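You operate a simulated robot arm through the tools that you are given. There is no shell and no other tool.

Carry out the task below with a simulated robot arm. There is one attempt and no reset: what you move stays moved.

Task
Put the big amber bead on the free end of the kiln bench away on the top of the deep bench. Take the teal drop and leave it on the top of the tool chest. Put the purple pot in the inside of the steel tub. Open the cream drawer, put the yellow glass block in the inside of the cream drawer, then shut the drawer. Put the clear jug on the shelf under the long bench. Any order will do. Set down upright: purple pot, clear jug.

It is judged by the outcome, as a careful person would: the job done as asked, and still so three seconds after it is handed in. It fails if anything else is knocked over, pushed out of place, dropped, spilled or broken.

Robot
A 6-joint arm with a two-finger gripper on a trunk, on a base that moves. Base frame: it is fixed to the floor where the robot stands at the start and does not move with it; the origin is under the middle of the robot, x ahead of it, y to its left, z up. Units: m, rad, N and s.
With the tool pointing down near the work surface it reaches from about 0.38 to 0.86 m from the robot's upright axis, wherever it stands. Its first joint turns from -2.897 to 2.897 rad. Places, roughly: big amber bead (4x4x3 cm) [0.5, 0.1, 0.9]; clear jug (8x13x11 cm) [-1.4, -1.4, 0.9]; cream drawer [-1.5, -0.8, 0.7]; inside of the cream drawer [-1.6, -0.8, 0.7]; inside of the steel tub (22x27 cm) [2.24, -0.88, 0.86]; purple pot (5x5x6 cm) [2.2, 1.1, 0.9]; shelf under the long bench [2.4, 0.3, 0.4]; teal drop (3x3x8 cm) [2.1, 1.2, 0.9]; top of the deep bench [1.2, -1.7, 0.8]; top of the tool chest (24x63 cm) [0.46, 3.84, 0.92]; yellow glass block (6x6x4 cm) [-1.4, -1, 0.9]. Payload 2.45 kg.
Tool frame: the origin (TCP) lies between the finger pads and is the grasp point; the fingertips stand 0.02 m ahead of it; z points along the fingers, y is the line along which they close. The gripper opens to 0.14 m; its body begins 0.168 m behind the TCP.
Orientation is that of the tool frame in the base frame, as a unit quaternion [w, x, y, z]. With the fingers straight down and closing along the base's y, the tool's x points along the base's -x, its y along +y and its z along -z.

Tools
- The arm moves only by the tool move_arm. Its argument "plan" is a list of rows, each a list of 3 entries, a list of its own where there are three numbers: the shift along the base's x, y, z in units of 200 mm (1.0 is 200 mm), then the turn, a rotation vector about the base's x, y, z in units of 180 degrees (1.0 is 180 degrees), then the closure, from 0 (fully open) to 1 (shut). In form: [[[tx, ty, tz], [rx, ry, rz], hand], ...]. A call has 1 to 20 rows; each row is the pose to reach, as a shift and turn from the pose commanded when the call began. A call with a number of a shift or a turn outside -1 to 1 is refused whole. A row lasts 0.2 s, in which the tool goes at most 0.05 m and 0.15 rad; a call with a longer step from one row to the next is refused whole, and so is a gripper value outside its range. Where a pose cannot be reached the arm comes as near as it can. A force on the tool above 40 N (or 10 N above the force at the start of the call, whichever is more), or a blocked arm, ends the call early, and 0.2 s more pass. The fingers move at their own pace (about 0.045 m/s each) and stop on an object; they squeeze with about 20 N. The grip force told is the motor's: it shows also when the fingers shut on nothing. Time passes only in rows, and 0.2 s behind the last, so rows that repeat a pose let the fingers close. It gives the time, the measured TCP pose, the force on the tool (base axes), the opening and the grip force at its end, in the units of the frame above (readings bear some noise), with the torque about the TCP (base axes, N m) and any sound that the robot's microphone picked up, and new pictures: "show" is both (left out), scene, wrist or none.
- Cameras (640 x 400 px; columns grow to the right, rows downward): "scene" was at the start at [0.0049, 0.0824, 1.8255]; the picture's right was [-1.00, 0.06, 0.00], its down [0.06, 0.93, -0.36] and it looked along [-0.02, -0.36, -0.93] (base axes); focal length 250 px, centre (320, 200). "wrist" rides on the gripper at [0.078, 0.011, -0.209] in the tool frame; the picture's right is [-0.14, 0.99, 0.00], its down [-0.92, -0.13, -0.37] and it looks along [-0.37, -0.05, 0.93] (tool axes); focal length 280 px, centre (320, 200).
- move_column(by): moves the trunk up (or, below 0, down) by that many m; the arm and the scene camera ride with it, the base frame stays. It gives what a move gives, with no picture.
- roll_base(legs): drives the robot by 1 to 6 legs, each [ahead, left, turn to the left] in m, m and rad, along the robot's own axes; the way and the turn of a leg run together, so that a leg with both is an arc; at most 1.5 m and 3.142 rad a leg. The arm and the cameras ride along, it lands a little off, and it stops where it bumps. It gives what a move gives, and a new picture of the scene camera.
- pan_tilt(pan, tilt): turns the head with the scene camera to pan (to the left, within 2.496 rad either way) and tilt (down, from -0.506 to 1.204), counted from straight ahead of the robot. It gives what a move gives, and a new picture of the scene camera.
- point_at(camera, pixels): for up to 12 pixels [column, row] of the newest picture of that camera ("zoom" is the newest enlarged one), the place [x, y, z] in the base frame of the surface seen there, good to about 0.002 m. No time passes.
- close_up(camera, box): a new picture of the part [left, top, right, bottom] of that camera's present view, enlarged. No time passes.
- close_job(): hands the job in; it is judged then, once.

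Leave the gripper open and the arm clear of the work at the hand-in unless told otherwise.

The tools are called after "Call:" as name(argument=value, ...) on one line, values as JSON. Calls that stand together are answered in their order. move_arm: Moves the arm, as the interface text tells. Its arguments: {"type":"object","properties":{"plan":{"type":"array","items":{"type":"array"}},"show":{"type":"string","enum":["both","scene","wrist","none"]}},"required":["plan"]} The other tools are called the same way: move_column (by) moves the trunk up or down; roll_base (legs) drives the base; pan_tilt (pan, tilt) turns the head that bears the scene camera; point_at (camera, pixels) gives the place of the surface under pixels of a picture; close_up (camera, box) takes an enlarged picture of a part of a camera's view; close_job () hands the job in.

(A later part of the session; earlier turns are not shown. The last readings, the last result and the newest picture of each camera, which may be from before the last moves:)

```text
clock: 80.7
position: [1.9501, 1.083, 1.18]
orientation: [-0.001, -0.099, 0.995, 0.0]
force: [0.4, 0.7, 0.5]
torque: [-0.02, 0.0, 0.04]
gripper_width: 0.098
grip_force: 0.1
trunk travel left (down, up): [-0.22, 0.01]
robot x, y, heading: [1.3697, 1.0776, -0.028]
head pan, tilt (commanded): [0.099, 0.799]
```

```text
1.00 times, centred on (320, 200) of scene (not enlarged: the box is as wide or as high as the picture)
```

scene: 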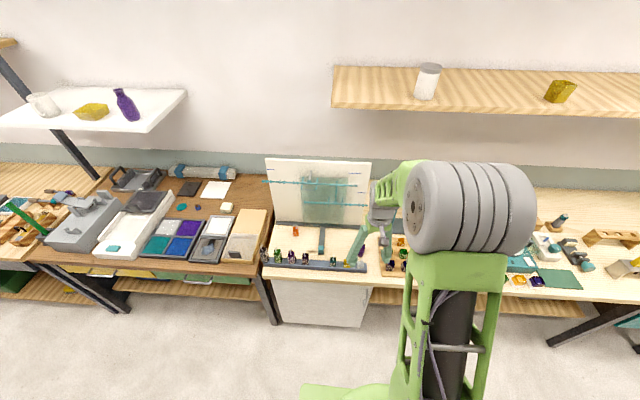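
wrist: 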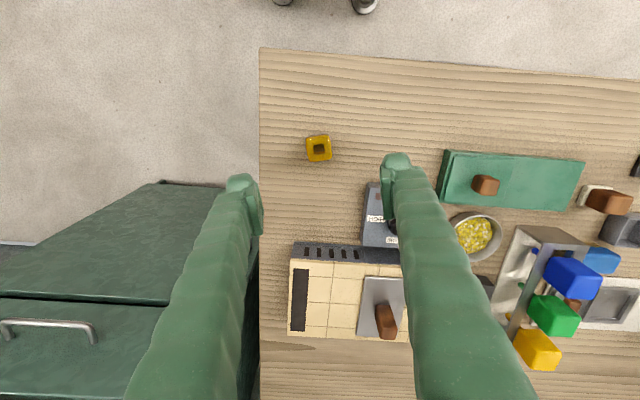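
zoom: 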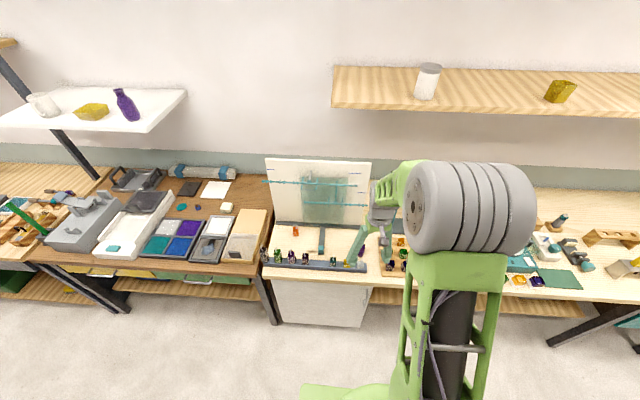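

I enlarge the area near the fingers to identify the teal drop and purple pot.

Call:
close_up(camera="scene", box=[255, 200, 415, 300])

Call:
move_arm(plan=[[[0, 0, 0], [0, 0, 0], 0.1]], show="wrist")

```text
4.00 times, centred on (335, 250) of scene
```

zoom: 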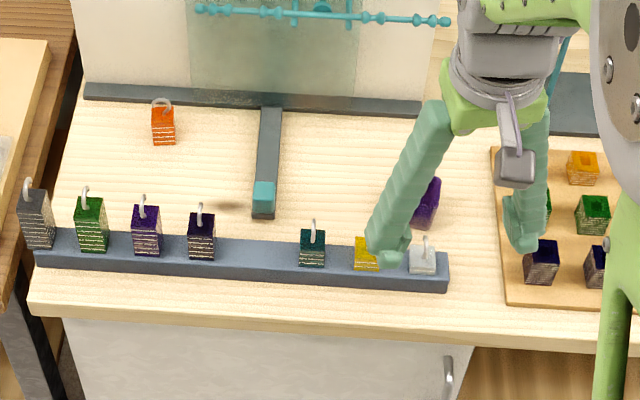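

```text
clock: 81.1
position: [1.9506, 1.0812, 1.1808]
orientation: [0.0, -0.099, 0.995, 0.0]
force: [-0.1, 0.0, -0.3]
torque: [-0.01, -0.01, 0.0]
gripper_width: 0.126
grip_force: 0.1
trunk travel left (down, up): [-0.22, 0.01]
robot x, y, heading: [1.3631, 1.0784, -0.029]
head pan, tilt (commanded): [0.099, 0.799]
```

wrist: 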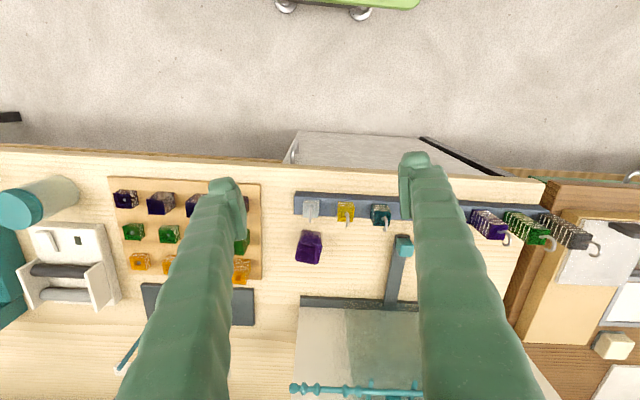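

The purple pot is at wrist (309, 247) and the teal drop stands third on a dark bar at wrist (381, 213). I enlarge the wrist view and measure.

Call:
close_up(camera="wrist", box=[280, 175, 440, 275])

Call:
point_at(camera="wrist", pixels=[[309, 247], [298, 233], [321, 233], [320, 260], [297, 258], [309, 240], [309, 258], [381, 216], [381, 208], [345, 212], [330, 270], [360, 235]])

```text
4.00 times, centred on (360, 225) of wrist
```

zoom: 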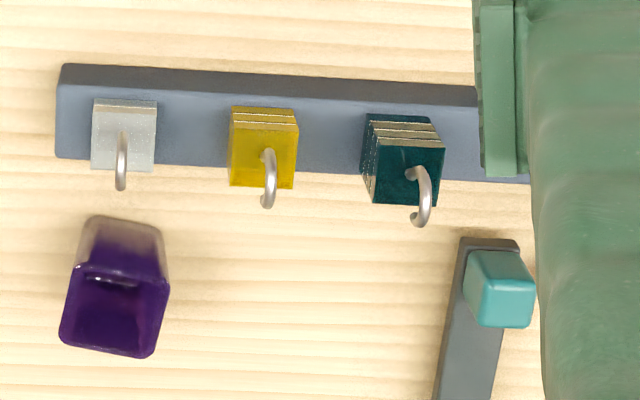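

```text
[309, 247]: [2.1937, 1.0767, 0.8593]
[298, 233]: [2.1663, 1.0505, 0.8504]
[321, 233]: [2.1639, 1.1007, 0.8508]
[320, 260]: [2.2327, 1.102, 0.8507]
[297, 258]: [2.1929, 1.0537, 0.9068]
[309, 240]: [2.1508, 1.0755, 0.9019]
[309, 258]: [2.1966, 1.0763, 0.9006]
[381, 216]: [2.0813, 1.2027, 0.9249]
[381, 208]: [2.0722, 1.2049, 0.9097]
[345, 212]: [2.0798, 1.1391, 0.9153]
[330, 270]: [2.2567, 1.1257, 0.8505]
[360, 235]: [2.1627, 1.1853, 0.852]
```

The purple pot is an open squarish pot, rim about z 0.905, standing on the table (0.851). I measure its rim corners on the zoom.

Call:
point_at(camera="zoom", pixels=[[78, 268], [164, 283], [150, 352], [64, 334], [120, 266], [105, 345], [70, 300], [158, 318], [95, 222], [158, 230], [408, 185], [372, 130]])

```text
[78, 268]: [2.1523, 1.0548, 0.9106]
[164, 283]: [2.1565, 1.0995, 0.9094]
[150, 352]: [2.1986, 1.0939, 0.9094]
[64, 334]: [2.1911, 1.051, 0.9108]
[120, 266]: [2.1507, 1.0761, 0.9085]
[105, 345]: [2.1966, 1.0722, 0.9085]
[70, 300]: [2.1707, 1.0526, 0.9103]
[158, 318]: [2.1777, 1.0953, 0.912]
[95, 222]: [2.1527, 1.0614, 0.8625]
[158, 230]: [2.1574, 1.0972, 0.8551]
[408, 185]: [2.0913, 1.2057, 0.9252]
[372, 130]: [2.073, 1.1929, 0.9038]
```

Pot centre ≈ (2.1745, 1.075), yaw ≈ −5.5°, rim 0.910. I check the leaning board behind it and then move the base ahead 0.12 m for better reach.

Call:
point_at(camera="wrist", pixels=[[330, 303], [350, 330], [350, 380], [305, 303], [400, 245], [395, 290], [330, 390], [240, 270]])

Call:
roll_base(legs=[[0.12, 0, 0]])

```text
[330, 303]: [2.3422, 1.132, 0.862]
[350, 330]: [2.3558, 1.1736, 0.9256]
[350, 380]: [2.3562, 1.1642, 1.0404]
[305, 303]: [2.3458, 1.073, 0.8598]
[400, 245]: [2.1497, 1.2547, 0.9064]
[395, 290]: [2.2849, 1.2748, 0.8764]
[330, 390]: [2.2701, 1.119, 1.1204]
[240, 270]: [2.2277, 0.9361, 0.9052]
```

```text
clock: 82.3
position: [2.07, 1.0791, 1.1799]
orientation: [-0.001, -0.099, 0.995, 0.0]
force: [0.4, 0.3, 0.2]
torque: [0.01, 0.1, 0.01]
gripper_width: 0.1259
grip_force: 0.1
trunk travel left (down, up): [-0.22, 0.01]
robot x, y, heading: [1.4824, 1.0709, -0.032]
head pan, tilt (commanded): [0.099, 0.799]
```

scene: 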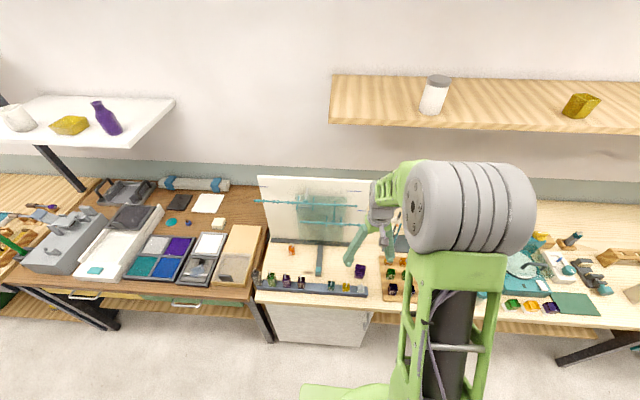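

The board face is at x≈2.35 and teal rods stick out toward x≈2.27 at z≈1.12. I look closer to be sure of the gripper's clearance.

Call:
close_up(camera="scene", box=[245, 165, 425, 305])

```text
2.86 times, centred on (335, 235) of scene
```

zoom: 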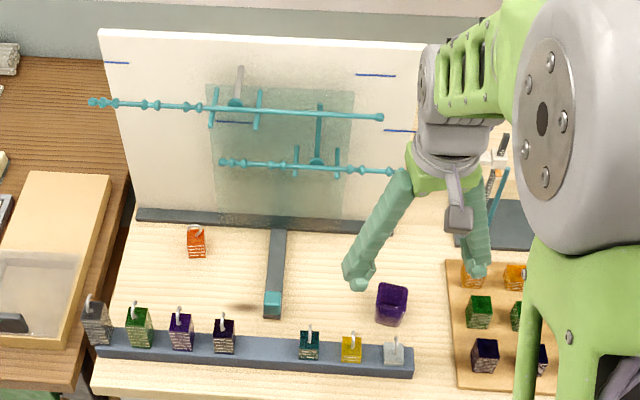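

Call:
point_at(camera="zoom", pixels=[[380, 118], [330, 113], [392, 172], [340, 167], [238, 165], [160, 106], [97, 103], [270, 300], [395, 345], [310, 330], [470, 315], [420, 300]])

```text
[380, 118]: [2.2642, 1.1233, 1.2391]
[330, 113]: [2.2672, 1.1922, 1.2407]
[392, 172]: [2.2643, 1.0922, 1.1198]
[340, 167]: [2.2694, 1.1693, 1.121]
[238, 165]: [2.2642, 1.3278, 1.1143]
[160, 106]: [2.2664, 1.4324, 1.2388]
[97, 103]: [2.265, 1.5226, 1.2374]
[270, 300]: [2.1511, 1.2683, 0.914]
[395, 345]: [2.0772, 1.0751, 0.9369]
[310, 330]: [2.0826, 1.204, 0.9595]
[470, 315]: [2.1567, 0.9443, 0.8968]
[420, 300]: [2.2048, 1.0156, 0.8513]
```

I measure the wrist's own extents relative to the TCP (now at 2.07, 1.079, 1.18) to judge clearance from the rods.

Call:
point_at(camera="zoom", pixels=[[428, 85], [430, 55], [445, 130], [415, 130], [417, 160], [455, 215], [500, 160], [405, 185], [490, 30], [440, 60], [420, 75], [418, 105]])

```text
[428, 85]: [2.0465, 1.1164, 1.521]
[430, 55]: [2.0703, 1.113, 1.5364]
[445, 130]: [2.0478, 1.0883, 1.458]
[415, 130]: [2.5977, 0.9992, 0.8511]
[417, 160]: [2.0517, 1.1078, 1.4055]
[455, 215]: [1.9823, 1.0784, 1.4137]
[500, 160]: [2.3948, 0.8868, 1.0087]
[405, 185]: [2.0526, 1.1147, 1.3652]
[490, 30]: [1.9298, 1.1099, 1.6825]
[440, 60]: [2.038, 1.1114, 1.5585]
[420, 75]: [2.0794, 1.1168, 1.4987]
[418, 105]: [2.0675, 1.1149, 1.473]
```

The wrist stays about 4 cm clear of the rods when over the pot. I lower the trunk 0.12 m, then move over the pot with the yaw correction of −17°.

Call:
move_column(by=-0.12)

Call:
move_arm(plan=[[[0.13, 0, 0], [0, 0, -0.024], 0.2], [[0.26, -0.01, 0], [0, 0, -0.048], 0.3], [[0.39, -0.015, 0], [0, 0, -0.072], 0.35], [[0.52, -0.02, 0], [0, 0, -0.094], 0.35], [[0.52, -0.02, 0], [0, 0, -0.094], 0.35]], show="wrist")

```text
clock: 83.8
position: [2.0682, 1.0795, 1.06]
orientation: [0.0, -0.1, 0.995, 0.001]
force: [0.6, 0.1, 0.1]
torque: [-0.01, -0.01, -0.01]
gripper_width: 0.1261
grip_force: 0.0
trunk travel left (down, up): [-0.1, 0.13]
robot x, y, heading: [1.4842, 1.0714, -0.027]
head pan, tilt (commanded): [0.099, 0.799]
```

```text
clock: 85.0
position: [2.1722, 1.0771, 1.0604]
orientation: [0.0, 0.049, 0.999, 0.0]
force: [0.4, -0.3, 0.6]
torque: [0.04, -0.02, 0.01]
gripper_width: 0.0908
grip_force: 0.1
trunk travel left (down, up): [-0.1, 0.13]
robot x, y, heading: [1.4858, 1.0706, -0.032]
head pan, tilt (commanded): [0.099, 0.799]
```

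wrist: 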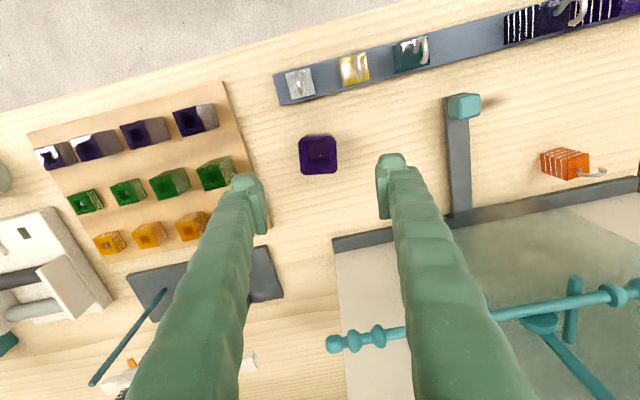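

The pot is directly below, centred at wrist (318, 155). I enlarge to check its orientation against the fingers.

Call:
close_up(camera="wrist", box=[278, 130, 358, 180])

Call:
point_at(camera="zoom", pixels=[[200, 90], [440, 80], [440, 320], [190, 320], [180, 200], [460, 200], [320, 80], [320, 340]])

```text
8.00 times, centred on (318, 155) of wrist
```

zoom: 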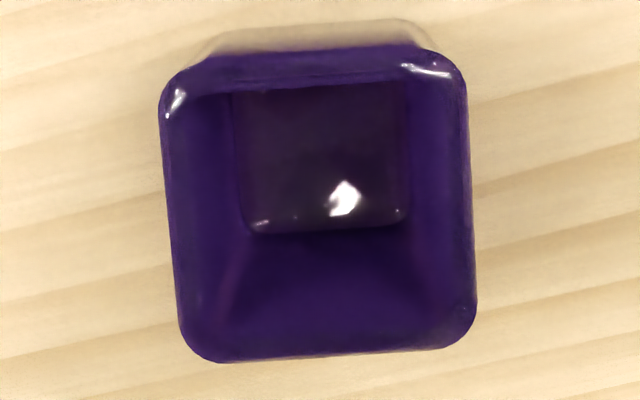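

```text
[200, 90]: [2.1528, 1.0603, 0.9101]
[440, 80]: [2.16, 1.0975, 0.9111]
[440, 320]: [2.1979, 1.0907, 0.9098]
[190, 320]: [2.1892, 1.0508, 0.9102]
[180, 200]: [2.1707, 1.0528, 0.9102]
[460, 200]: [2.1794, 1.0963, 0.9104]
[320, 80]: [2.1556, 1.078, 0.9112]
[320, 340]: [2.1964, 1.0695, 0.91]
```

The pot's yaw is about −11.5°, centre (2.1755, 1.0745). Before descending I check how near the green cup at wrist (232, 175) and the board edge (262, 200) are to the left finger's path.

Call:
point_at(camera="wrist", pixels=[[233, 172], [231, 160], [226, 185], [222, 100], [245, 160], [393, 80], [356, 75], [463, 105]])

```text
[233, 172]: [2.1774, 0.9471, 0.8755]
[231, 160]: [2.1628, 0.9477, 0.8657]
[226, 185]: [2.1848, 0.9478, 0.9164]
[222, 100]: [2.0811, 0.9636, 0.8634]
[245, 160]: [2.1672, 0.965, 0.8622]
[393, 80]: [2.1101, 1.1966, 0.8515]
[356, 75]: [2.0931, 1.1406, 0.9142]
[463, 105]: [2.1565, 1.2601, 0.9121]
```

The nearest cup edge is y≈0.95 and the finger passes at about 1.01, so it is clear. I rotate 6° more, descend to z≈0.889 and close.

Call:
move_arm(plan=[[[0.01, -0.01, 0], [0, 0, -0.033], 0.35], [[0.01, -0.01, -0.2], [0, 0, -0.033], 0.35], [[0.01, -0.01, -0.4], [0, 0, -0.033], 0.35], [[0.01, -0.01, -0.6], [0, 0, -0.033], 0.35], [[0.01, -0.01, -0.75], [0, 0, -0.033], 0.35], [[0.01, -0.01, -0.855], [0, 0, -0.033], 0.35], [[0.01, -0.01, -0.855], [0, 0, -0.033], 0.5], [[0.01, -0.01, -0.855], [0, 0, -0.033], 0.65], [[0.01, -0.01, -0.855], [0, 0, -0.033], 0.8], [[0.01, -0.01, -0.855], [0, 0, -0.033], 1], [[0.01, -0.01, -0.855], [0, 0, -0.033], 1], [[0.01, -0.01, -0.855], [0, 0, -0.033], 1], [[0.01, -0.01, -0.845], [0, 0, -0.033], 1], [[0.01, -0.01, -0.82], [0, 0, -0.033], 1], [[0.01, -0.01, -0.78], [0, 0, -0.033], 1]], show="both")

```text
clock: 88.2
position: [2.1748, 1.0737, 0.9047]
orientation: [0.0, 0.101, 0.995, -0.001]
force: [0.3, -0.3, -0.2]
torque: [-0.01, -0.03, -0.01]
gripper_width: 0.0472
grip_force: 20.0
trunk travel left (down, up): [-0.1, 0.13]
robot x, y, heading: [1.4852, 1.0777, -0.028]
head pan, tilt (commanded): [0.099, 0.799]
```

scene: 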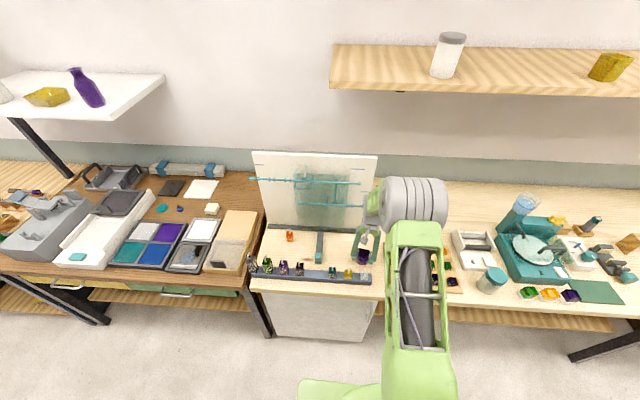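
wrist: 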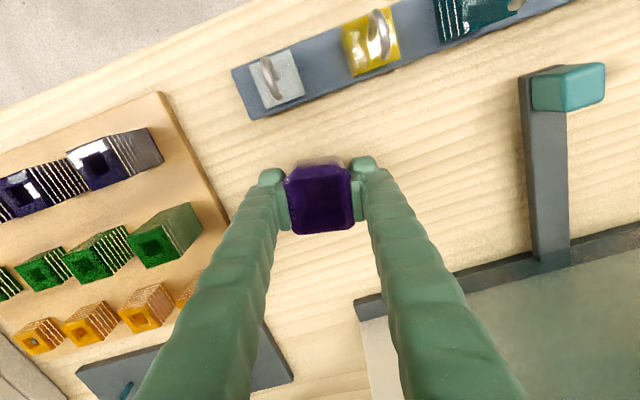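

The pot is held (0.0472 m) and lifted. I raise it and draw it back 0.2 m toward the robot, clear of the bench.

Call:
move_arm(plan=[[[0, 0, 0.08], [0, 0, 0], 1], [[0, 0, 0.22], [0, 0, 0], 1], [[0, 0, 0.4], [0, 0, 0], 1], [[0, 0, 0.6], [0, 0, 0], 1], [[0, 0, 0.775], [0, 0, 0], 1], [[-0.15, 0, 0.775], [0, 0, 0], 1], [[-0.35, 0, 0.775], [0, 0, 0], 1], [[-0.55, 0, 0.775], [0, 0, 0], 1], [[-0.75, 0, 0.775], [0, 0, 0], 1], [[-0.92, 0, 0.775], [0, 0, 0], 1], [[-1, 0, 0.775], [0, 0, 0], 1]], show="wrist")

Call:
move_column(by=0.12)

Call:
pan_tilt(pan=-0.6, tilt=0.75)

```text
clock: 90.6
position: [1.9757, 1.073, 1.0602]
orientation: [0.001, 0.1, 0.995, 0.0]
force: [0.0, 0.1, -1.0]
torque: [0.02, 0.01, -0.04]
gripper_width: 0.0478
grip_force: 19.9
trunk travel left (down, up): [-0.1, 0.13]
robot x, y, heading: [1.4831, 1.0727, -0.026]
head pan, tilt (commanded): [0.099, 0.799]
```

wrist: 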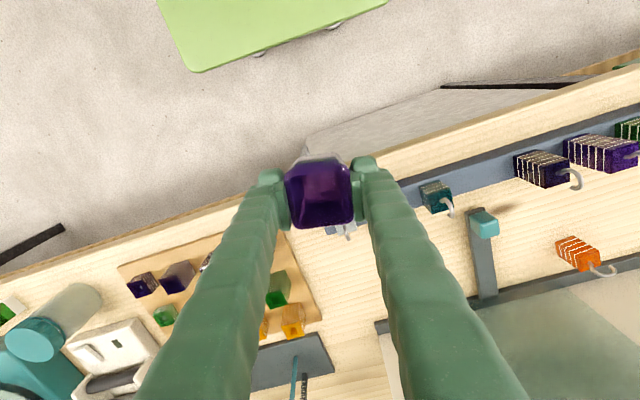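

```text
clock: 92.1
position: [1.976, 1.0736, 1.18]
orientation: [0.0, 0.1, 0.995, 0.0]
force: [0.1, -0.1, -1.2]
torque: [0.0, 0.01, -0.05]
gripper_width: 0.0478
grip_force: 19.6
trunk travel left (down, up): [-0.22, 0.01]
robot x, y, heading: [1.4854, 1.0706, -0.026]
head pan, tilt (commanded): [0.099, 0.799]
```

```text
clock: 93.2
position: [1.9754, 1.0744, 1.1799]
orientation: [0.0, 0.1, 0.995, 0.0]
force: [-0.2, 0.7, -1.5]
torque: [-0.02, -0.02, 0.03]
gripper_width: 0.0477
grip_force: 19.8
trunk travel left (down, up): [-0.22, 0.01]
robot x, y, heading: [1.4821, 1.0743, -0.025]
head pan, tilt (commanded): [-0.6, 0.75]
```

scene: 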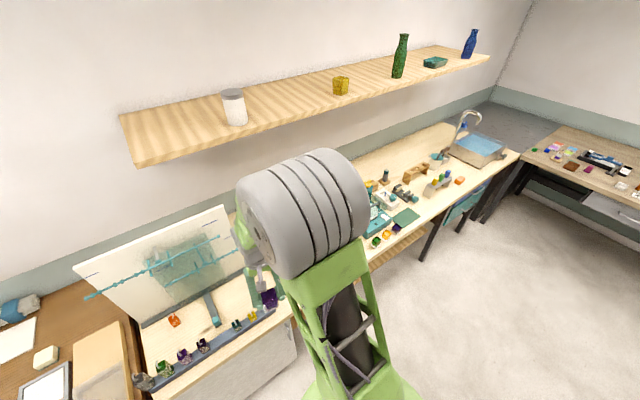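

The pot is held steady. I straighten the heading and drive 1.87 m to the right along the long bench to the tub.

Call:
roll_base(legs=[[0, 0, 0.025], [0, -1.0, 0], [0, -0.87, 0]])

Call:
pan_tilt(pan=-0.25, tilt=0.85)

```text
clock: 110.1
position: [1.9474, -0.7743, 1.1817]
orientation: [0.0, 0.102, 0.995, 0.001]
force: [-0.3, -0.2, -0.9]
torque: [-0.01, -0.01, 0.01]
gripper_width: 0.0477
grip_force: 19.7
trunk travel left (down, up): [-0.22, 0.01]
robot x, y, heading: [1.453, -0.7772, -0.036]
head pan, tilt (commanded): [-0.6, 0.75]
```

scene: 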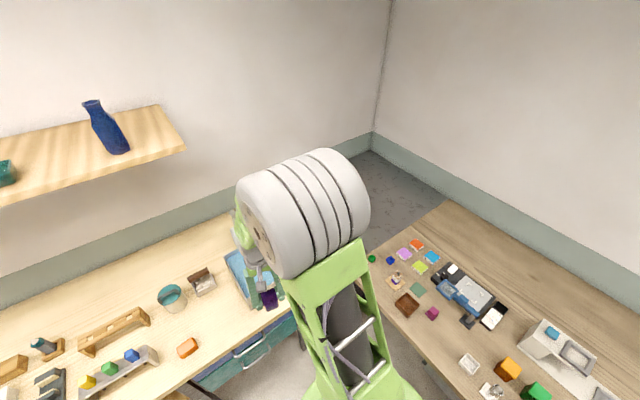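

```text
clock: 110.9
position: [1.9474, -0.7736, 1.1796]
orientation: [0.0, 0.101, 0.995, 0.0]
force: [-0.5, 0.0, -1.7]
torque: [-0.01, 0.02, 0.01]
gripper_width: 0.0477
grip_force: 20.0
trunk travel left (down, up): [-0.22, 0.01]
robot x, y, heading: [1.4523, -0.7725, -0.03]
head pan, tilt (commanded): [-0.25, 0.85]
```

scene: 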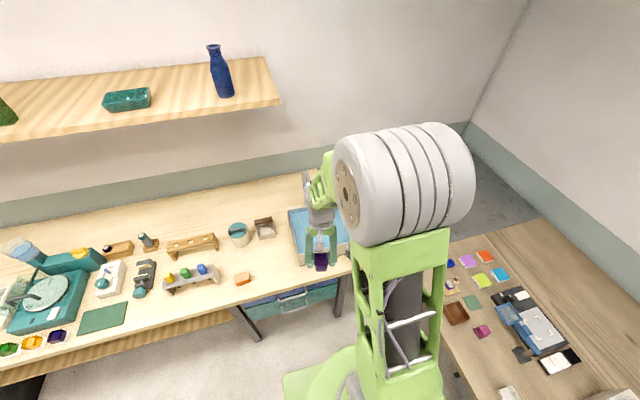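

I inspect the tub region from the wrist camera and measure the shelf edge and the faucet.

Call:
close_up(camera="scene", box=[200, 150, 360, 300])

Call:
point_at(camera="scene", pixels=[[280, 102], [270, 60], [222, 90], [292, 212], [345, 240], [300, 260], [310, 172], [320, 260], [330, 255]])

Call:
move_arm(plan=[[[0.1, 0, 0], [0, 0, 0], 1]], show="wrist")

```text
2.67 times, centred on (280, 225) of scene
```

zoom: 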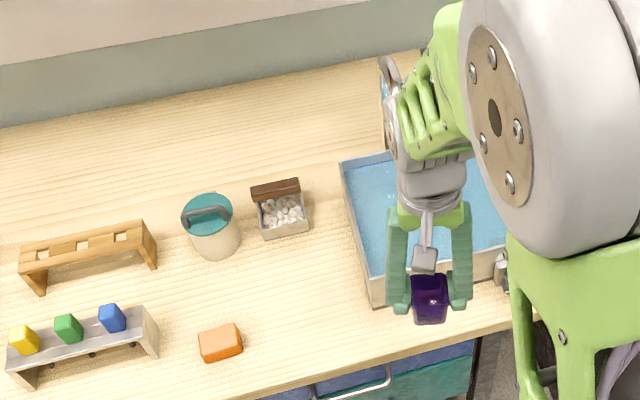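

```text
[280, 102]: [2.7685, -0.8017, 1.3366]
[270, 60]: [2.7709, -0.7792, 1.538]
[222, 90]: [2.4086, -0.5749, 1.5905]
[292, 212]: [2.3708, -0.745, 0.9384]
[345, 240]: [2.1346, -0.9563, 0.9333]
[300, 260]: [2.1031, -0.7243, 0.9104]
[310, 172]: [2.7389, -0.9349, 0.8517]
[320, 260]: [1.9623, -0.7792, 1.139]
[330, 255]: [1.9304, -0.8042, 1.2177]
```

```text
clock: 111.3
position: [1.9673, -0.7759, 1.1801]
orientation: [-0.001, 0.101, 0.995, 0.001]
force: [-0.2, 0.3, -2.7]
torque: [0.02, 0.02, -0.02]
gripper_width: 0.0481
grip_force: 20.2
trunk travel left (down, up): [-0.22, 0.01]
robot x, y, heading: [1.4557, -0.7739, -0.032]
head pan, tilt (commanded): [-0.25, 0.85]
```

wrist: 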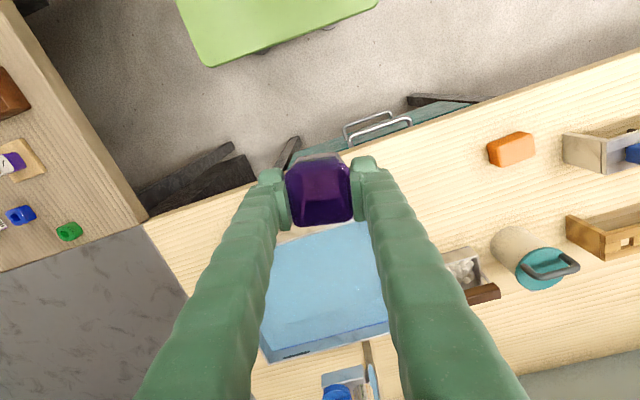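

I measure the blue inside of the tub, its rim, and the faucet at wrist (365, 375).

Call:
point_at(camera="wrist", pixels=[[320, 290], [300, 320], [340, 250], [350, 310], [380, 285], [267, 350], [285, 350], [300, 245], [366, 360], [340, 385], [372, 330], [272, 300]])

Call:
close_up(camera="wrist", box=[240, 210, 420, 400])

```text
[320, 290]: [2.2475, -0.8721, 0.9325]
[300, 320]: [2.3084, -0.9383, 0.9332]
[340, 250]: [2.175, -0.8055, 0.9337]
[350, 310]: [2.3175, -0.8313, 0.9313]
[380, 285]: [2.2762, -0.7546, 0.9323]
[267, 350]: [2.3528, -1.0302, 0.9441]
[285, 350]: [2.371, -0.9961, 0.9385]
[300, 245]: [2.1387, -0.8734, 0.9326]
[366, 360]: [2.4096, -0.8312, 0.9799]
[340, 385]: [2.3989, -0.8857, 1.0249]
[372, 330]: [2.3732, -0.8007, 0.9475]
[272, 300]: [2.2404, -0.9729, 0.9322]
```

```text
2.11 times, centred on (330, 305) of wrist
```

zoom: 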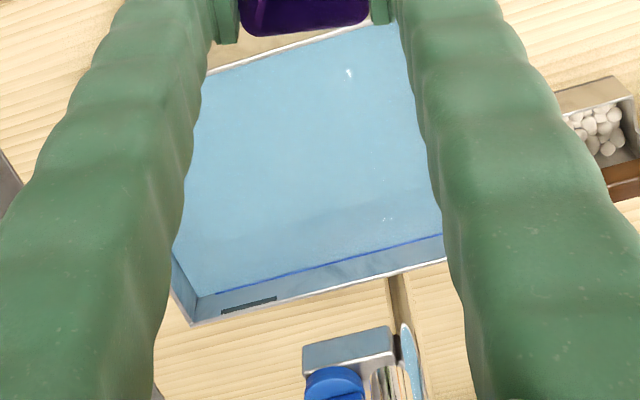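

The tub is filled to z≈0.9325 (rim 0.944), spanning x 2.11–2.37, y −1.01 to −0.74. I check where the faucet neck is, around scene (304,178).

Call:
point_at(camera="scene", pixels=[[303, 174], [305, 180], [304, 190], [306, 198], [302, 172], [309, 185]])

Call:
close_up(camera="scene", box=[280, 150, 360, 220])

```text
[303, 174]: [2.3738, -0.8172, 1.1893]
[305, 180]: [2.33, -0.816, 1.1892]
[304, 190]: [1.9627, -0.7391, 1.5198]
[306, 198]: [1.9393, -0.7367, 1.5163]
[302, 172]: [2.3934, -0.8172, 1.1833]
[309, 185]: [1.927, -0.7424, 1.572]
```

```text
5.71 times, centred on (320, 185) of scene
```

zoom: 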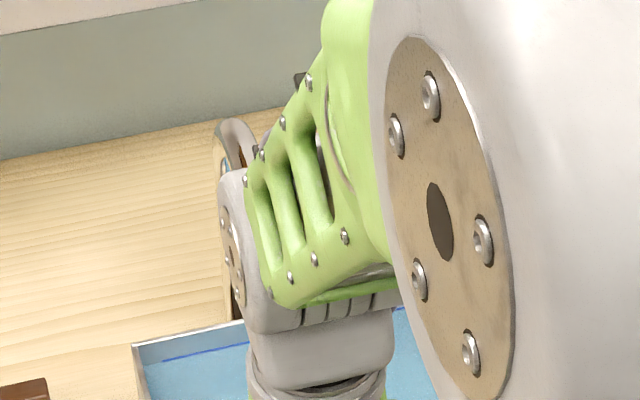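

The faucet spout arches over x≥2.3 at y≈−0.82, z up to 1.19. I will set the pot in the front right part of the tub at about (2.175, −0.93), away from it. First I move over there at the present height.

Call:
move_arm(plan=[[[0.18, -0.15, 0], [0, 0, 0], 1], [[0.36, -0.3, 0], [0, 0, 0], 1], [[0.54, -0.45, 0], [0, 0, 0], 1], [[0.72, -0.6, 0], [0, 0, 0], 1], [[0.88, -0.72, 0], [0, 0, 0], 1], [[1, -0.77, 0], [0, 0, 0], 1]], show="both")

```text
clock: 112.7
position: [2.1673, -0.9279, 1.1816]
orientation: [-0.001, 0.101, 0.995, 0.0]
force: [0.9, -0.2, -1.6]
torque: [-0.01, 0.0, 0.0]
gripper_width: 0.048
grip_force: 19.8
trunk travel left (down, up): [-0.22, 0.01]
robot x, y, heading: [1.4559, -0.7729, -0.033]
head pan, tilt (commanded): [-0.25, 0.85]
```

scene: 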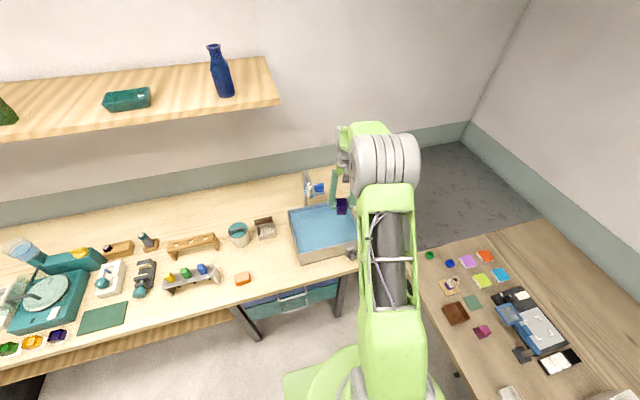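
wrist: 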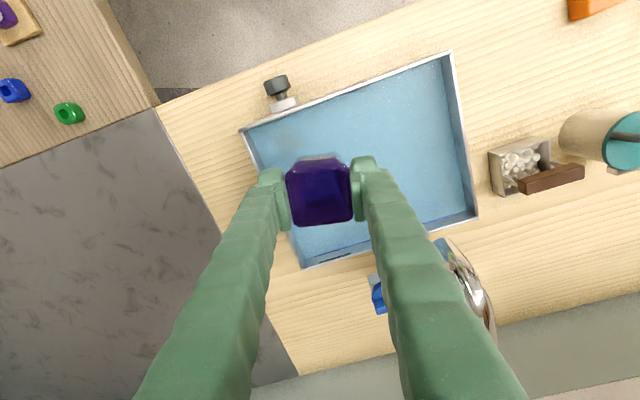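

The pot is over the tub with clear water around it; straight below is about wrist (320, 140). I lower the trunk 0.12 m, then descend by arm while watching the force.

Call:
move_column(by=-0.12)

Call:
move_arm(plan=[[[0.02, 0, -0.12], [0, 0, 0], 1], [[0.02, 0, -0.24], [0, 0, 0], 1], [[0.02, 0, -0.34], [0, 0, 0], 1], [[0.02, 0, -0.42], [0, 0, 0], 1], [[0.02, 0, -0.46], [0, 0, 0], 1]], show="both")

```text
clock: 114.2
position: [2.1667, -0.9293, 1.0613]
orientation: [-0.001, 0.101, 0.995, 0.0]
force: [0.3, -0.2, -1.1]
torque: [0.0, 0.0, -0.02]
gripper_width: 0.0476
grip_force: 19.7
trunk travel left (down, up): [-0.1, 0.13]
robot x, y, heading: [1.4548, -0.7741, -0.029]
head pan, tilt (commanded): [-0.25, 0.85]
```

```text
clock: 115.4
position: [2.1716, -0.9284, 0.9668]
orientation: [-0.001, 0.102, 0.995, 0.0]
force: [-0.1, 0.1, -1.4]
torque: [0.02, 0.02, 0.01]
gripper_width: 0.0475
grip_force: 19.9
trunk travel left (down, up): [-0.1, 0.13]
robot x, y, heading: [1.4578, -0.7752, -0.03]
head pan, tilt (commanded): [-0.25, 0.85]
```

scene: 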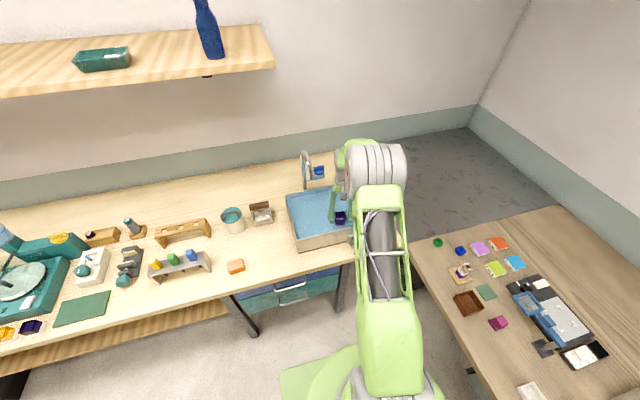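
wrist: 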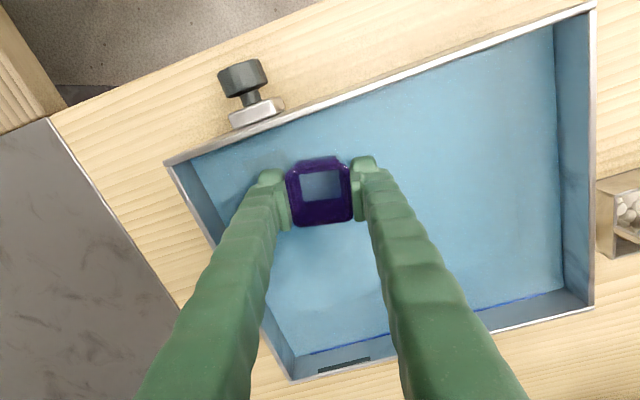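

The pot's foot is now at the water level. I check the depth seen inside the tub before going on.

Call:
point_at(camera="wrist", pixels=[[450, 200], [320, 270], [340, 320], [320, 130], [575, 200], [300, 150], [260, 160], [320, 190]])

```text
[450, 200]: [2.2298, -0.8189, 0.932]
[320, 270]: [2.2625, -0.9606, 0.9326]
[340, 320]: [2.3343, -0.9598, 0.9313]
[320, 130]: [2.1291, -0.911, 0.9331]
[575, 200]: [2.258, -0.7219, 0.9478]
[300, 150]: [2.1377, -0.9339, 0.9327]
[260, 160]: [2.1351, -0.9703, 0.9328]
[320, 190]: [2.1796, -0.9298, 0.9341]
```

Only the water surface registers, so I descend slowly toward the expected floor at z≈0.86 (TCP ≈0.898), stopping a little above.

Call:
move_arm(plan=[[[0, 0, -0.05], [0, 0, 0], 1], [[0, 0, -0.1], [0, 0, 0], 1], [[0, 0, -0.15], [0, 0, 0], 1], [[0, 0, -0.2], [0, 0, 0], 1], [[0, 0, -0.25], [0, 0, 0], 1], [[0, 0, -0.29], [0, 0, 0], 1], [[0, 0, -0.31], [0, 0, 0], 1]], show="wrist")

```text
clock: 117.0
position: [2.1718, -0.9284, 0.9091]
orientation: [0.002, 0.102, 0.995, -0.001]
force: [2.2, 0.1, 15.5]
torque: [0.07, 0.23, 0.0]
gripper_width: 0.0485
grip_force: 20.1
trunk travel left (down, up): [-0.1, 0.13]
robot x, y, heading: [1.4573, -0.7735, -0.033]
head pan, tilt (commanded): [-0.25, 0.85]
```

wrist: 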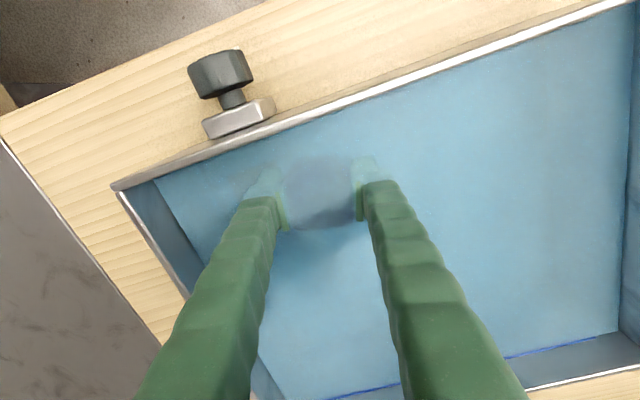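

Contact with the tub floor (15.5 N upward). I ease up 1.5 mm, open the fingers partway and withdraw straight up.

Call:
move_arm(plan=[[[0, 0, 0.008], [0, 0, 0], 1], [[0, 0, 0.008], [0, 0, 0], 0.6], [[0, 0, 0.008], [0, 0, 0], 0.5], [[0, 0, 0.008], [0, 0, 0], 0.45], [[0, 0, 0.008], [0, 0, 0], 0.45], [[0, 0, 0.008], [0, 0, 0], 0.45], [[0, 0, 0.08], [0, 0, 0], 0.45], [[0, 0, 0.2], [0, 0, 0], 0.45], [[0, 0, 0.4], [0, 0, 0], 0.45], [[0, 0, 0.6], [0, 0, 0], 0.45], [[0, 0, 0.77], [0, 0, 0], 0.3]], show="both")

```text
clock: 119.4
position: [2.1715, -0.9279, 1.0625]
orientation: [-0.001, 0.102, 0.995, 0.0]
force: [0.4, -0.3, -0.5]
torque: [0.02, -0.01, -0.03]
gripper_width: 0.0977
grip_force: 0.1
trunk travel left (down, up): [-0.1, 0.13]
robot x, y, heading: [1.457, -0.7696, -0.034]
head pan, tilt (commanded): [-0.25, 0.85]
```

scene: 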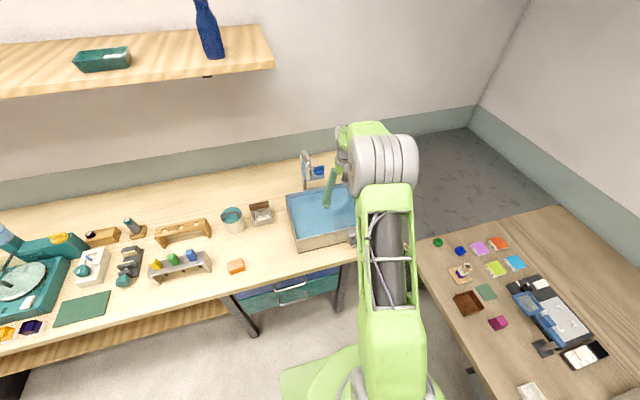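
wrist: 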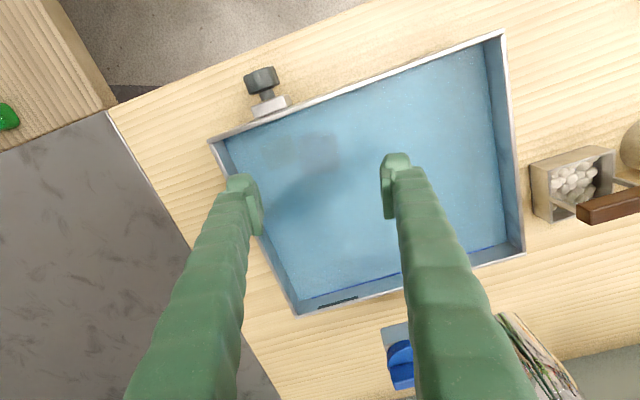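

The pot is under water near wrist (320, 150). I enlarge to check that it stands upright.

Call:
close_up(camera="wrist", box=[270, 110, 380, 190])

```text
5.00 times, centred on (325, 150) of wrist
```

zoom: 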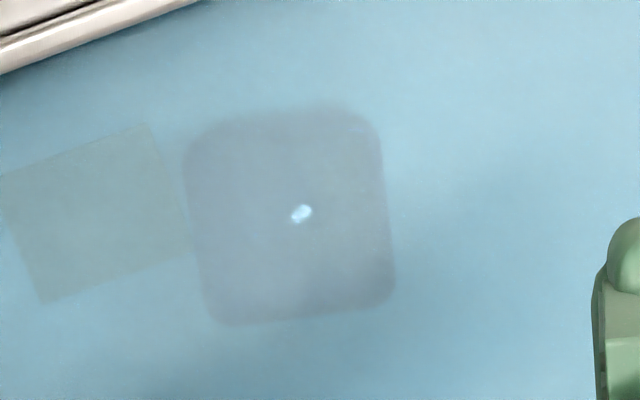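

The pot stands upright on the tub floor (square rim outline in the zoom). Now I retract the arm, raise the trunk, and drive back left to the teal drop at about (2.08, 1.204).

Call:
move_arm(plan=[[[-0.2, 0.1, 0], [0, 0, 0], 0.3], [[-0.4, 0.23, 0], [0, 0, 0], 0.3], [[-0.6, 0.36, 0], [0, 0, 0], 0.3], [[-0.8, 0.5, 0], [0, 0, 0], 0.3], [[-1, 0.63, 0], [0, 0, 0], 0.3]], show="none")

Call:
move_column(by=0.12)

Call:
roll_base(legs=[[0, 0, 0.034], [0, 1.0, 0], [0, 0.97, 0]])

```text
clock: 120.6
position: [1.9717, -0.8009, 1.0611]
orientation: [0.0, 0.1, 0.995, 0.0]
force: [-0.5, 0.3, 0.5]
torque: [-0.04, 0.01, -0.01]
gripper_width: 0.0982
grip_force: 0.1
trunk travel left (down, up): [-0.1, 0.13]
robot x, y, heading: [1.4545, -0.7694, -0.031]
head pan, tilt (commanded): [-0.25, 0.85]
```

```text
clock: 122.1
position: [1.9721, -0.8013, 1.1793]
orientation: [-0.001, 0.101, 0.995, 0.0]
force: [-0.4, 0.2, -0.2]
torque: [0.02, 0.0, 0.02]
gripper_width: 0.0981
grip_force: 0.1
trunk travel left (down, up): [-0.22, 0.01]
robot x, y, heading: [1.4539, -0.7722, -0.029]
head pan, tilt (commanded): [-0.25, 0.85]
```

```text
clock: 139.9
position: [1.9777, 1.171, 1.1797]
orientation: [0.0, 0.08, 0.997, 0.001]
force: [0.8, 0.5, -0.2]
torque: [-0.03, -0.03, 0.0]
gripper_width: 0.0982
grip_force: 0.0
trunk travel left (down, up): [-0.22, 0.01]
robot x, y, heading: [1.46, 1.1797, 0.011]
head pan, tilt (commanded): [-0.25, 0.85]
```

scene: 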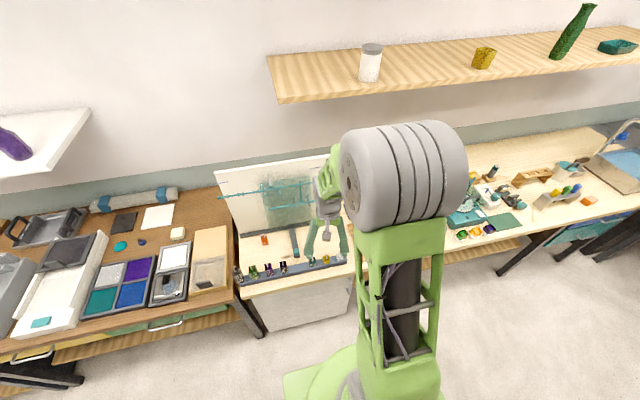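

I'm beside the rack of drops. I lower the trunk 0.12 m and look closely at the teal drop with the wrist camera.

Call:
move_column(by=-0.12)

Call:
pan_tilt(pan=0.15, tilt=0.85)

Call:
close_up(camera="scene", box=[230, 220, 390, 320])

Call:
move_arm(plan=[[[0.02, 0.0, 0], [0, 0, 0], 0.3]], show="wrist")

```text
clock: 141.4
position: [1.9765, 1.1726, 1.0593]
orientation: [0.0, 0.079, 0.997, 0.0]
force: [0.5, -0.8, -0.8]
torque: [-0.04, -0.05, 0.01]
gripper_width: 0.0982
grip_force: 0.1
trunk travel left (down, up): [-0.1, 0.13]
robot x, y, heading: [1.4554, 1.1761, 0.015]
head pan, tilt (commanded): [-0.25, 0.85]
```

```text
clock: 142.2
position: [1.9765, 1.1716, 1.06]
orientation: [0.0, 0.079, 0.997, 0.0]
force: [0.2, 0.0, -0.1]
torque: [0.0, -0.04, -0.02]
gripper_width: 0.0978
grip_force: 0.0
trunk travel left (down, up): [-0.1, 0.13]
robot x, y, heading: [1.4565, 1.1777, 0.013]
head pan, tilt (commanded): [0.15, 0.85]
```

scene: 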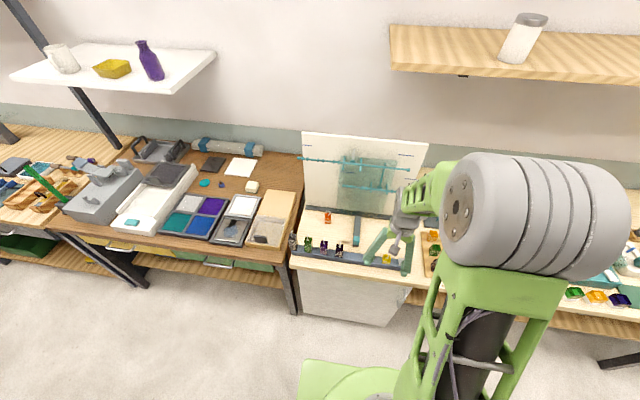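

```text
4.00 times, centred on (310, 270) of scene
```

zoom: 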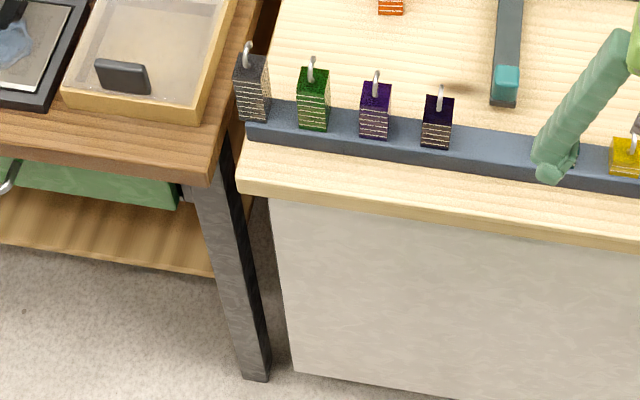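

```text
clock: 142.6
position: [1.9801, 1.1719, 1.0599]
orientation: [0.0, 0.079, 0.997, 0.0]
force: [0.9, -0.1, 0.3]
torque: [0.01, -0.01, -0.01]
gripper_width: 0.0977
grip_force: 0.1
trunk travel left (down, up): [-0.1, 0.13]
robot x, y, heading: [1.46, 1.1783, 0.014]
head pan, tilt (commanded): [0.15, 0.85]
```

wrist: 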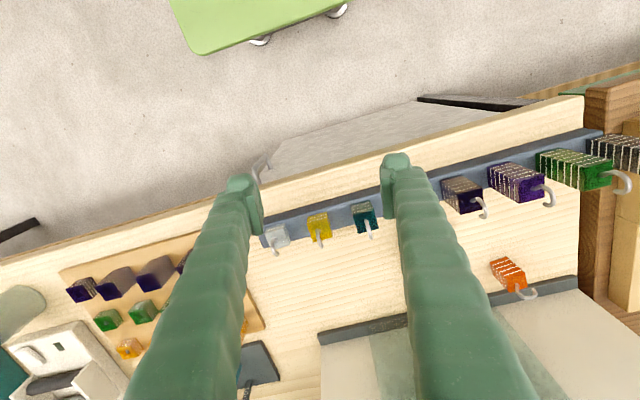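

The teal drop is at wrist (365, 218). I enlarge it and measure.

Call:
close_up(camera="wrist", box=[295, 185, 395, 250])

Call:
point_at(camera="zoom", pixels=[[380, 125], [500, 120], [505, 170], [440, 190], [400, 195], [515, 185], [490, 255], [480, 310], [520, 230], [440, 240], [170, 230], [440, 150]])

```text
6.15 times, centred on (345, 218) of wrist
```

zoom: 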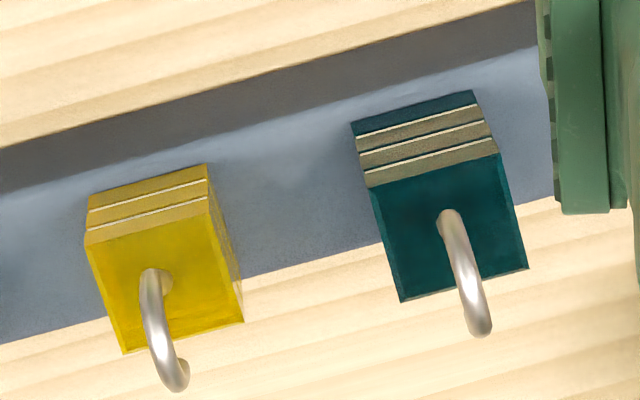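

```text
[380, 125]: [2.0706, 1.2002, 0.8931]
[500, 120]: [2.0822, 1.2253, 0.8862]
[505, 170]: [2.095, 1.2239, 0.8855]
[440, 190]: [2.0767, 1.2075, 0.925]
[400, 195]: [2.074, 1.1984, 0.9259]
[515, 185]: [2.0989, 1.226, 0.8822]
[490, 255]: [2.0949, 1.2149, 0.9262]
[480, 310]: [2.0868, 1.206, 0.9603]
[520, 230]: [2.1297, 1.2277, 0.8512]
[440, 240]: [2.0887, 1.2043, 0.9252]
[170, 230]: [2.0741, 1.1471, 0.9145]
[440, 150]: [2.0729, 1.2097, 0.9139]
```

The drop has a square body (top z 0.9255) with a hook up to 0.96, standing on a bar (top ≈0.886); neighbours are about 6 cm away along y. I measure its top corners for yaw.

Call:
point_at(camera="zoom", pixels=[[376, 195], [494, 162], [517, 262], [407, 293], [385, 240], [505, 210], [430, 180], [460, 275], [250, 200], [250, 250], [300, 160], [600, 160]])

```text
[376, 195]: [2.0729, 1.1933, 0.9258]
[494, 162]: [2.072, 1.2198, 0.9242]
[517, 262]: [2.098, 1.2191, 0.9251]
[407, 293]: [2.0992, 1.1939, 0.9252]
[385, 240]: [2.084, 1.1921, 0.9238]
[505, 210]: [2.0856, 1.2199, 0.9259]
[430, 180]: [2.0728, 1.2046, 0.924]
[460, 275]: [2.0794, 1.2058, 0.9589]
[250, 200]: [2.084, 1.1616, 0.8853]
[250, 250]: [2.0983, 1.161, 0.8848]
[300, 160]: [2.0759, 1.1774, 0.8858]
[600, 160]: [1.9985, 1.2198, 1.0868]
```

Yaw ≈ 0, centre (2.0855, 1.2065). I'll grip it front-to-back (closing along x) to stay well clear of its neighbours: turn the tool +99° while moving above it at z 1.06.

Call:
move_arm(plan=[[[0.04, 0.01, 0], [0, 0, 0.046], 0.35], [[0.09, 0.03, 0], [0, 0, 0.092], 0.4], [[0.13, 0.04, 0], [0, 0, 0.138], 0.45], [[0.18, 0.06, 0], [0, 0, 0.184], 0.5], [[0.22, 0.07, 0], [0, 0, 0.23], 0.5], [[0.26, 0.09, 0], [0, 0, 0.276], 0.5], [[0.31, 0.1, 0], [0, 0, 0.322], 0.5], [[0.35, 0.12, 0], [0, 0, 0.368], 0.5], [[0.4, 0.13, 0], [0, 0, 0.414], 0.5], [[0.44, 0.15, 0], [0, 0, 0.46], 0.5], [[0.48, 0.16, 0], [0, 0, 0.506], 0.5], [[0.53, 0.172, 0], [0, 0, 0.55], 0.5], [[0.53, 0.172, 0], [0, 0, 0.55], 0.5]], show="both")

```text
clock: 145.4
position: [2.0864, 1.2062, 1.0606]
orientation: [0.0, 0.708, -0.706, 0.0]
force: [-0.7, -0.8, 0.1]
torque: [-0.01, -0.02, 0.01]
gripper_width: 0.07
grip_force: 0.1
trunk travel left (down, up): [-0.1, 0.13]
robot x, y, heading: [1.4557, 1.1783, 0.015]
head pan, tilt (commanded): [0.15, 0.85]
```

scene: 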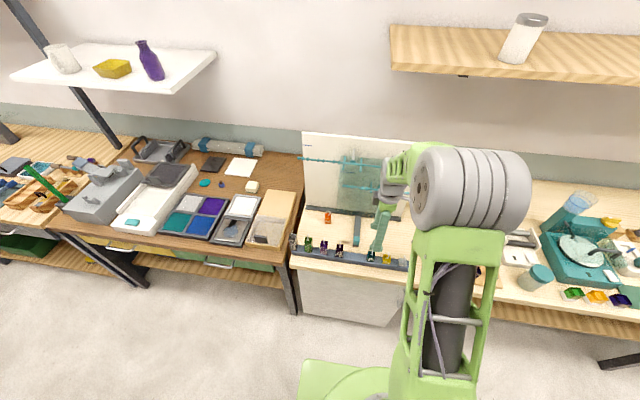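
wrist: 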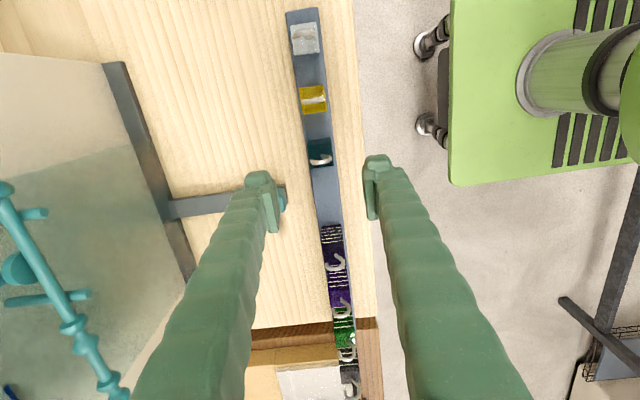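

The tool now closes along x. The drop is at wrist (319, 152). I verify its centre from this view.

Call:
close_up(camera="wrist", box=[280, 125, 360, 175])

Call:
point_at(camera="zoom", pixels=[[240, 130], [420, 130], [415, 300], [235, 290], [320, 270], [320, 130], [250, 200], [410, 200]])

```text
8.00 times, centred on (320, 150) of wrist
```

zoom: 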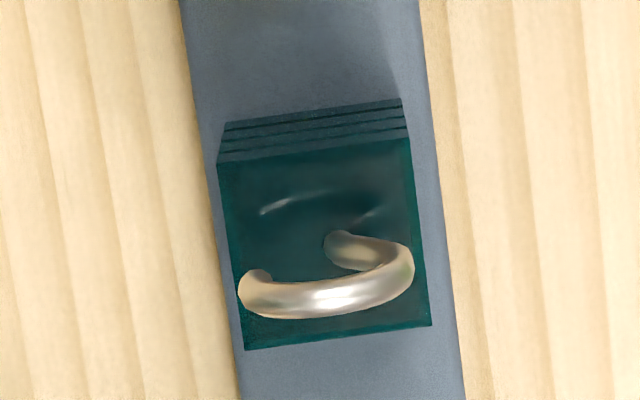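

```text
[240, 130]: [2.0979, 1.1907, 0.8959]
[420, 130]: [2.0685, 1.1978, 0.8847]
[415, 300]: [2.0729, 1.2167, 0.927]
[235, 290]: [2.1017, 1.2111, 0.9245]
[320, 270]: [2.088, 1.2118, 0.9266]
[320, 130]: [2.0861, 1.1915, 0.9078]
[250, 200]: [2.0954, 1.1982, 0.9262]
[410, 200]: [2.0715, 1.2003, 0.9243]
```

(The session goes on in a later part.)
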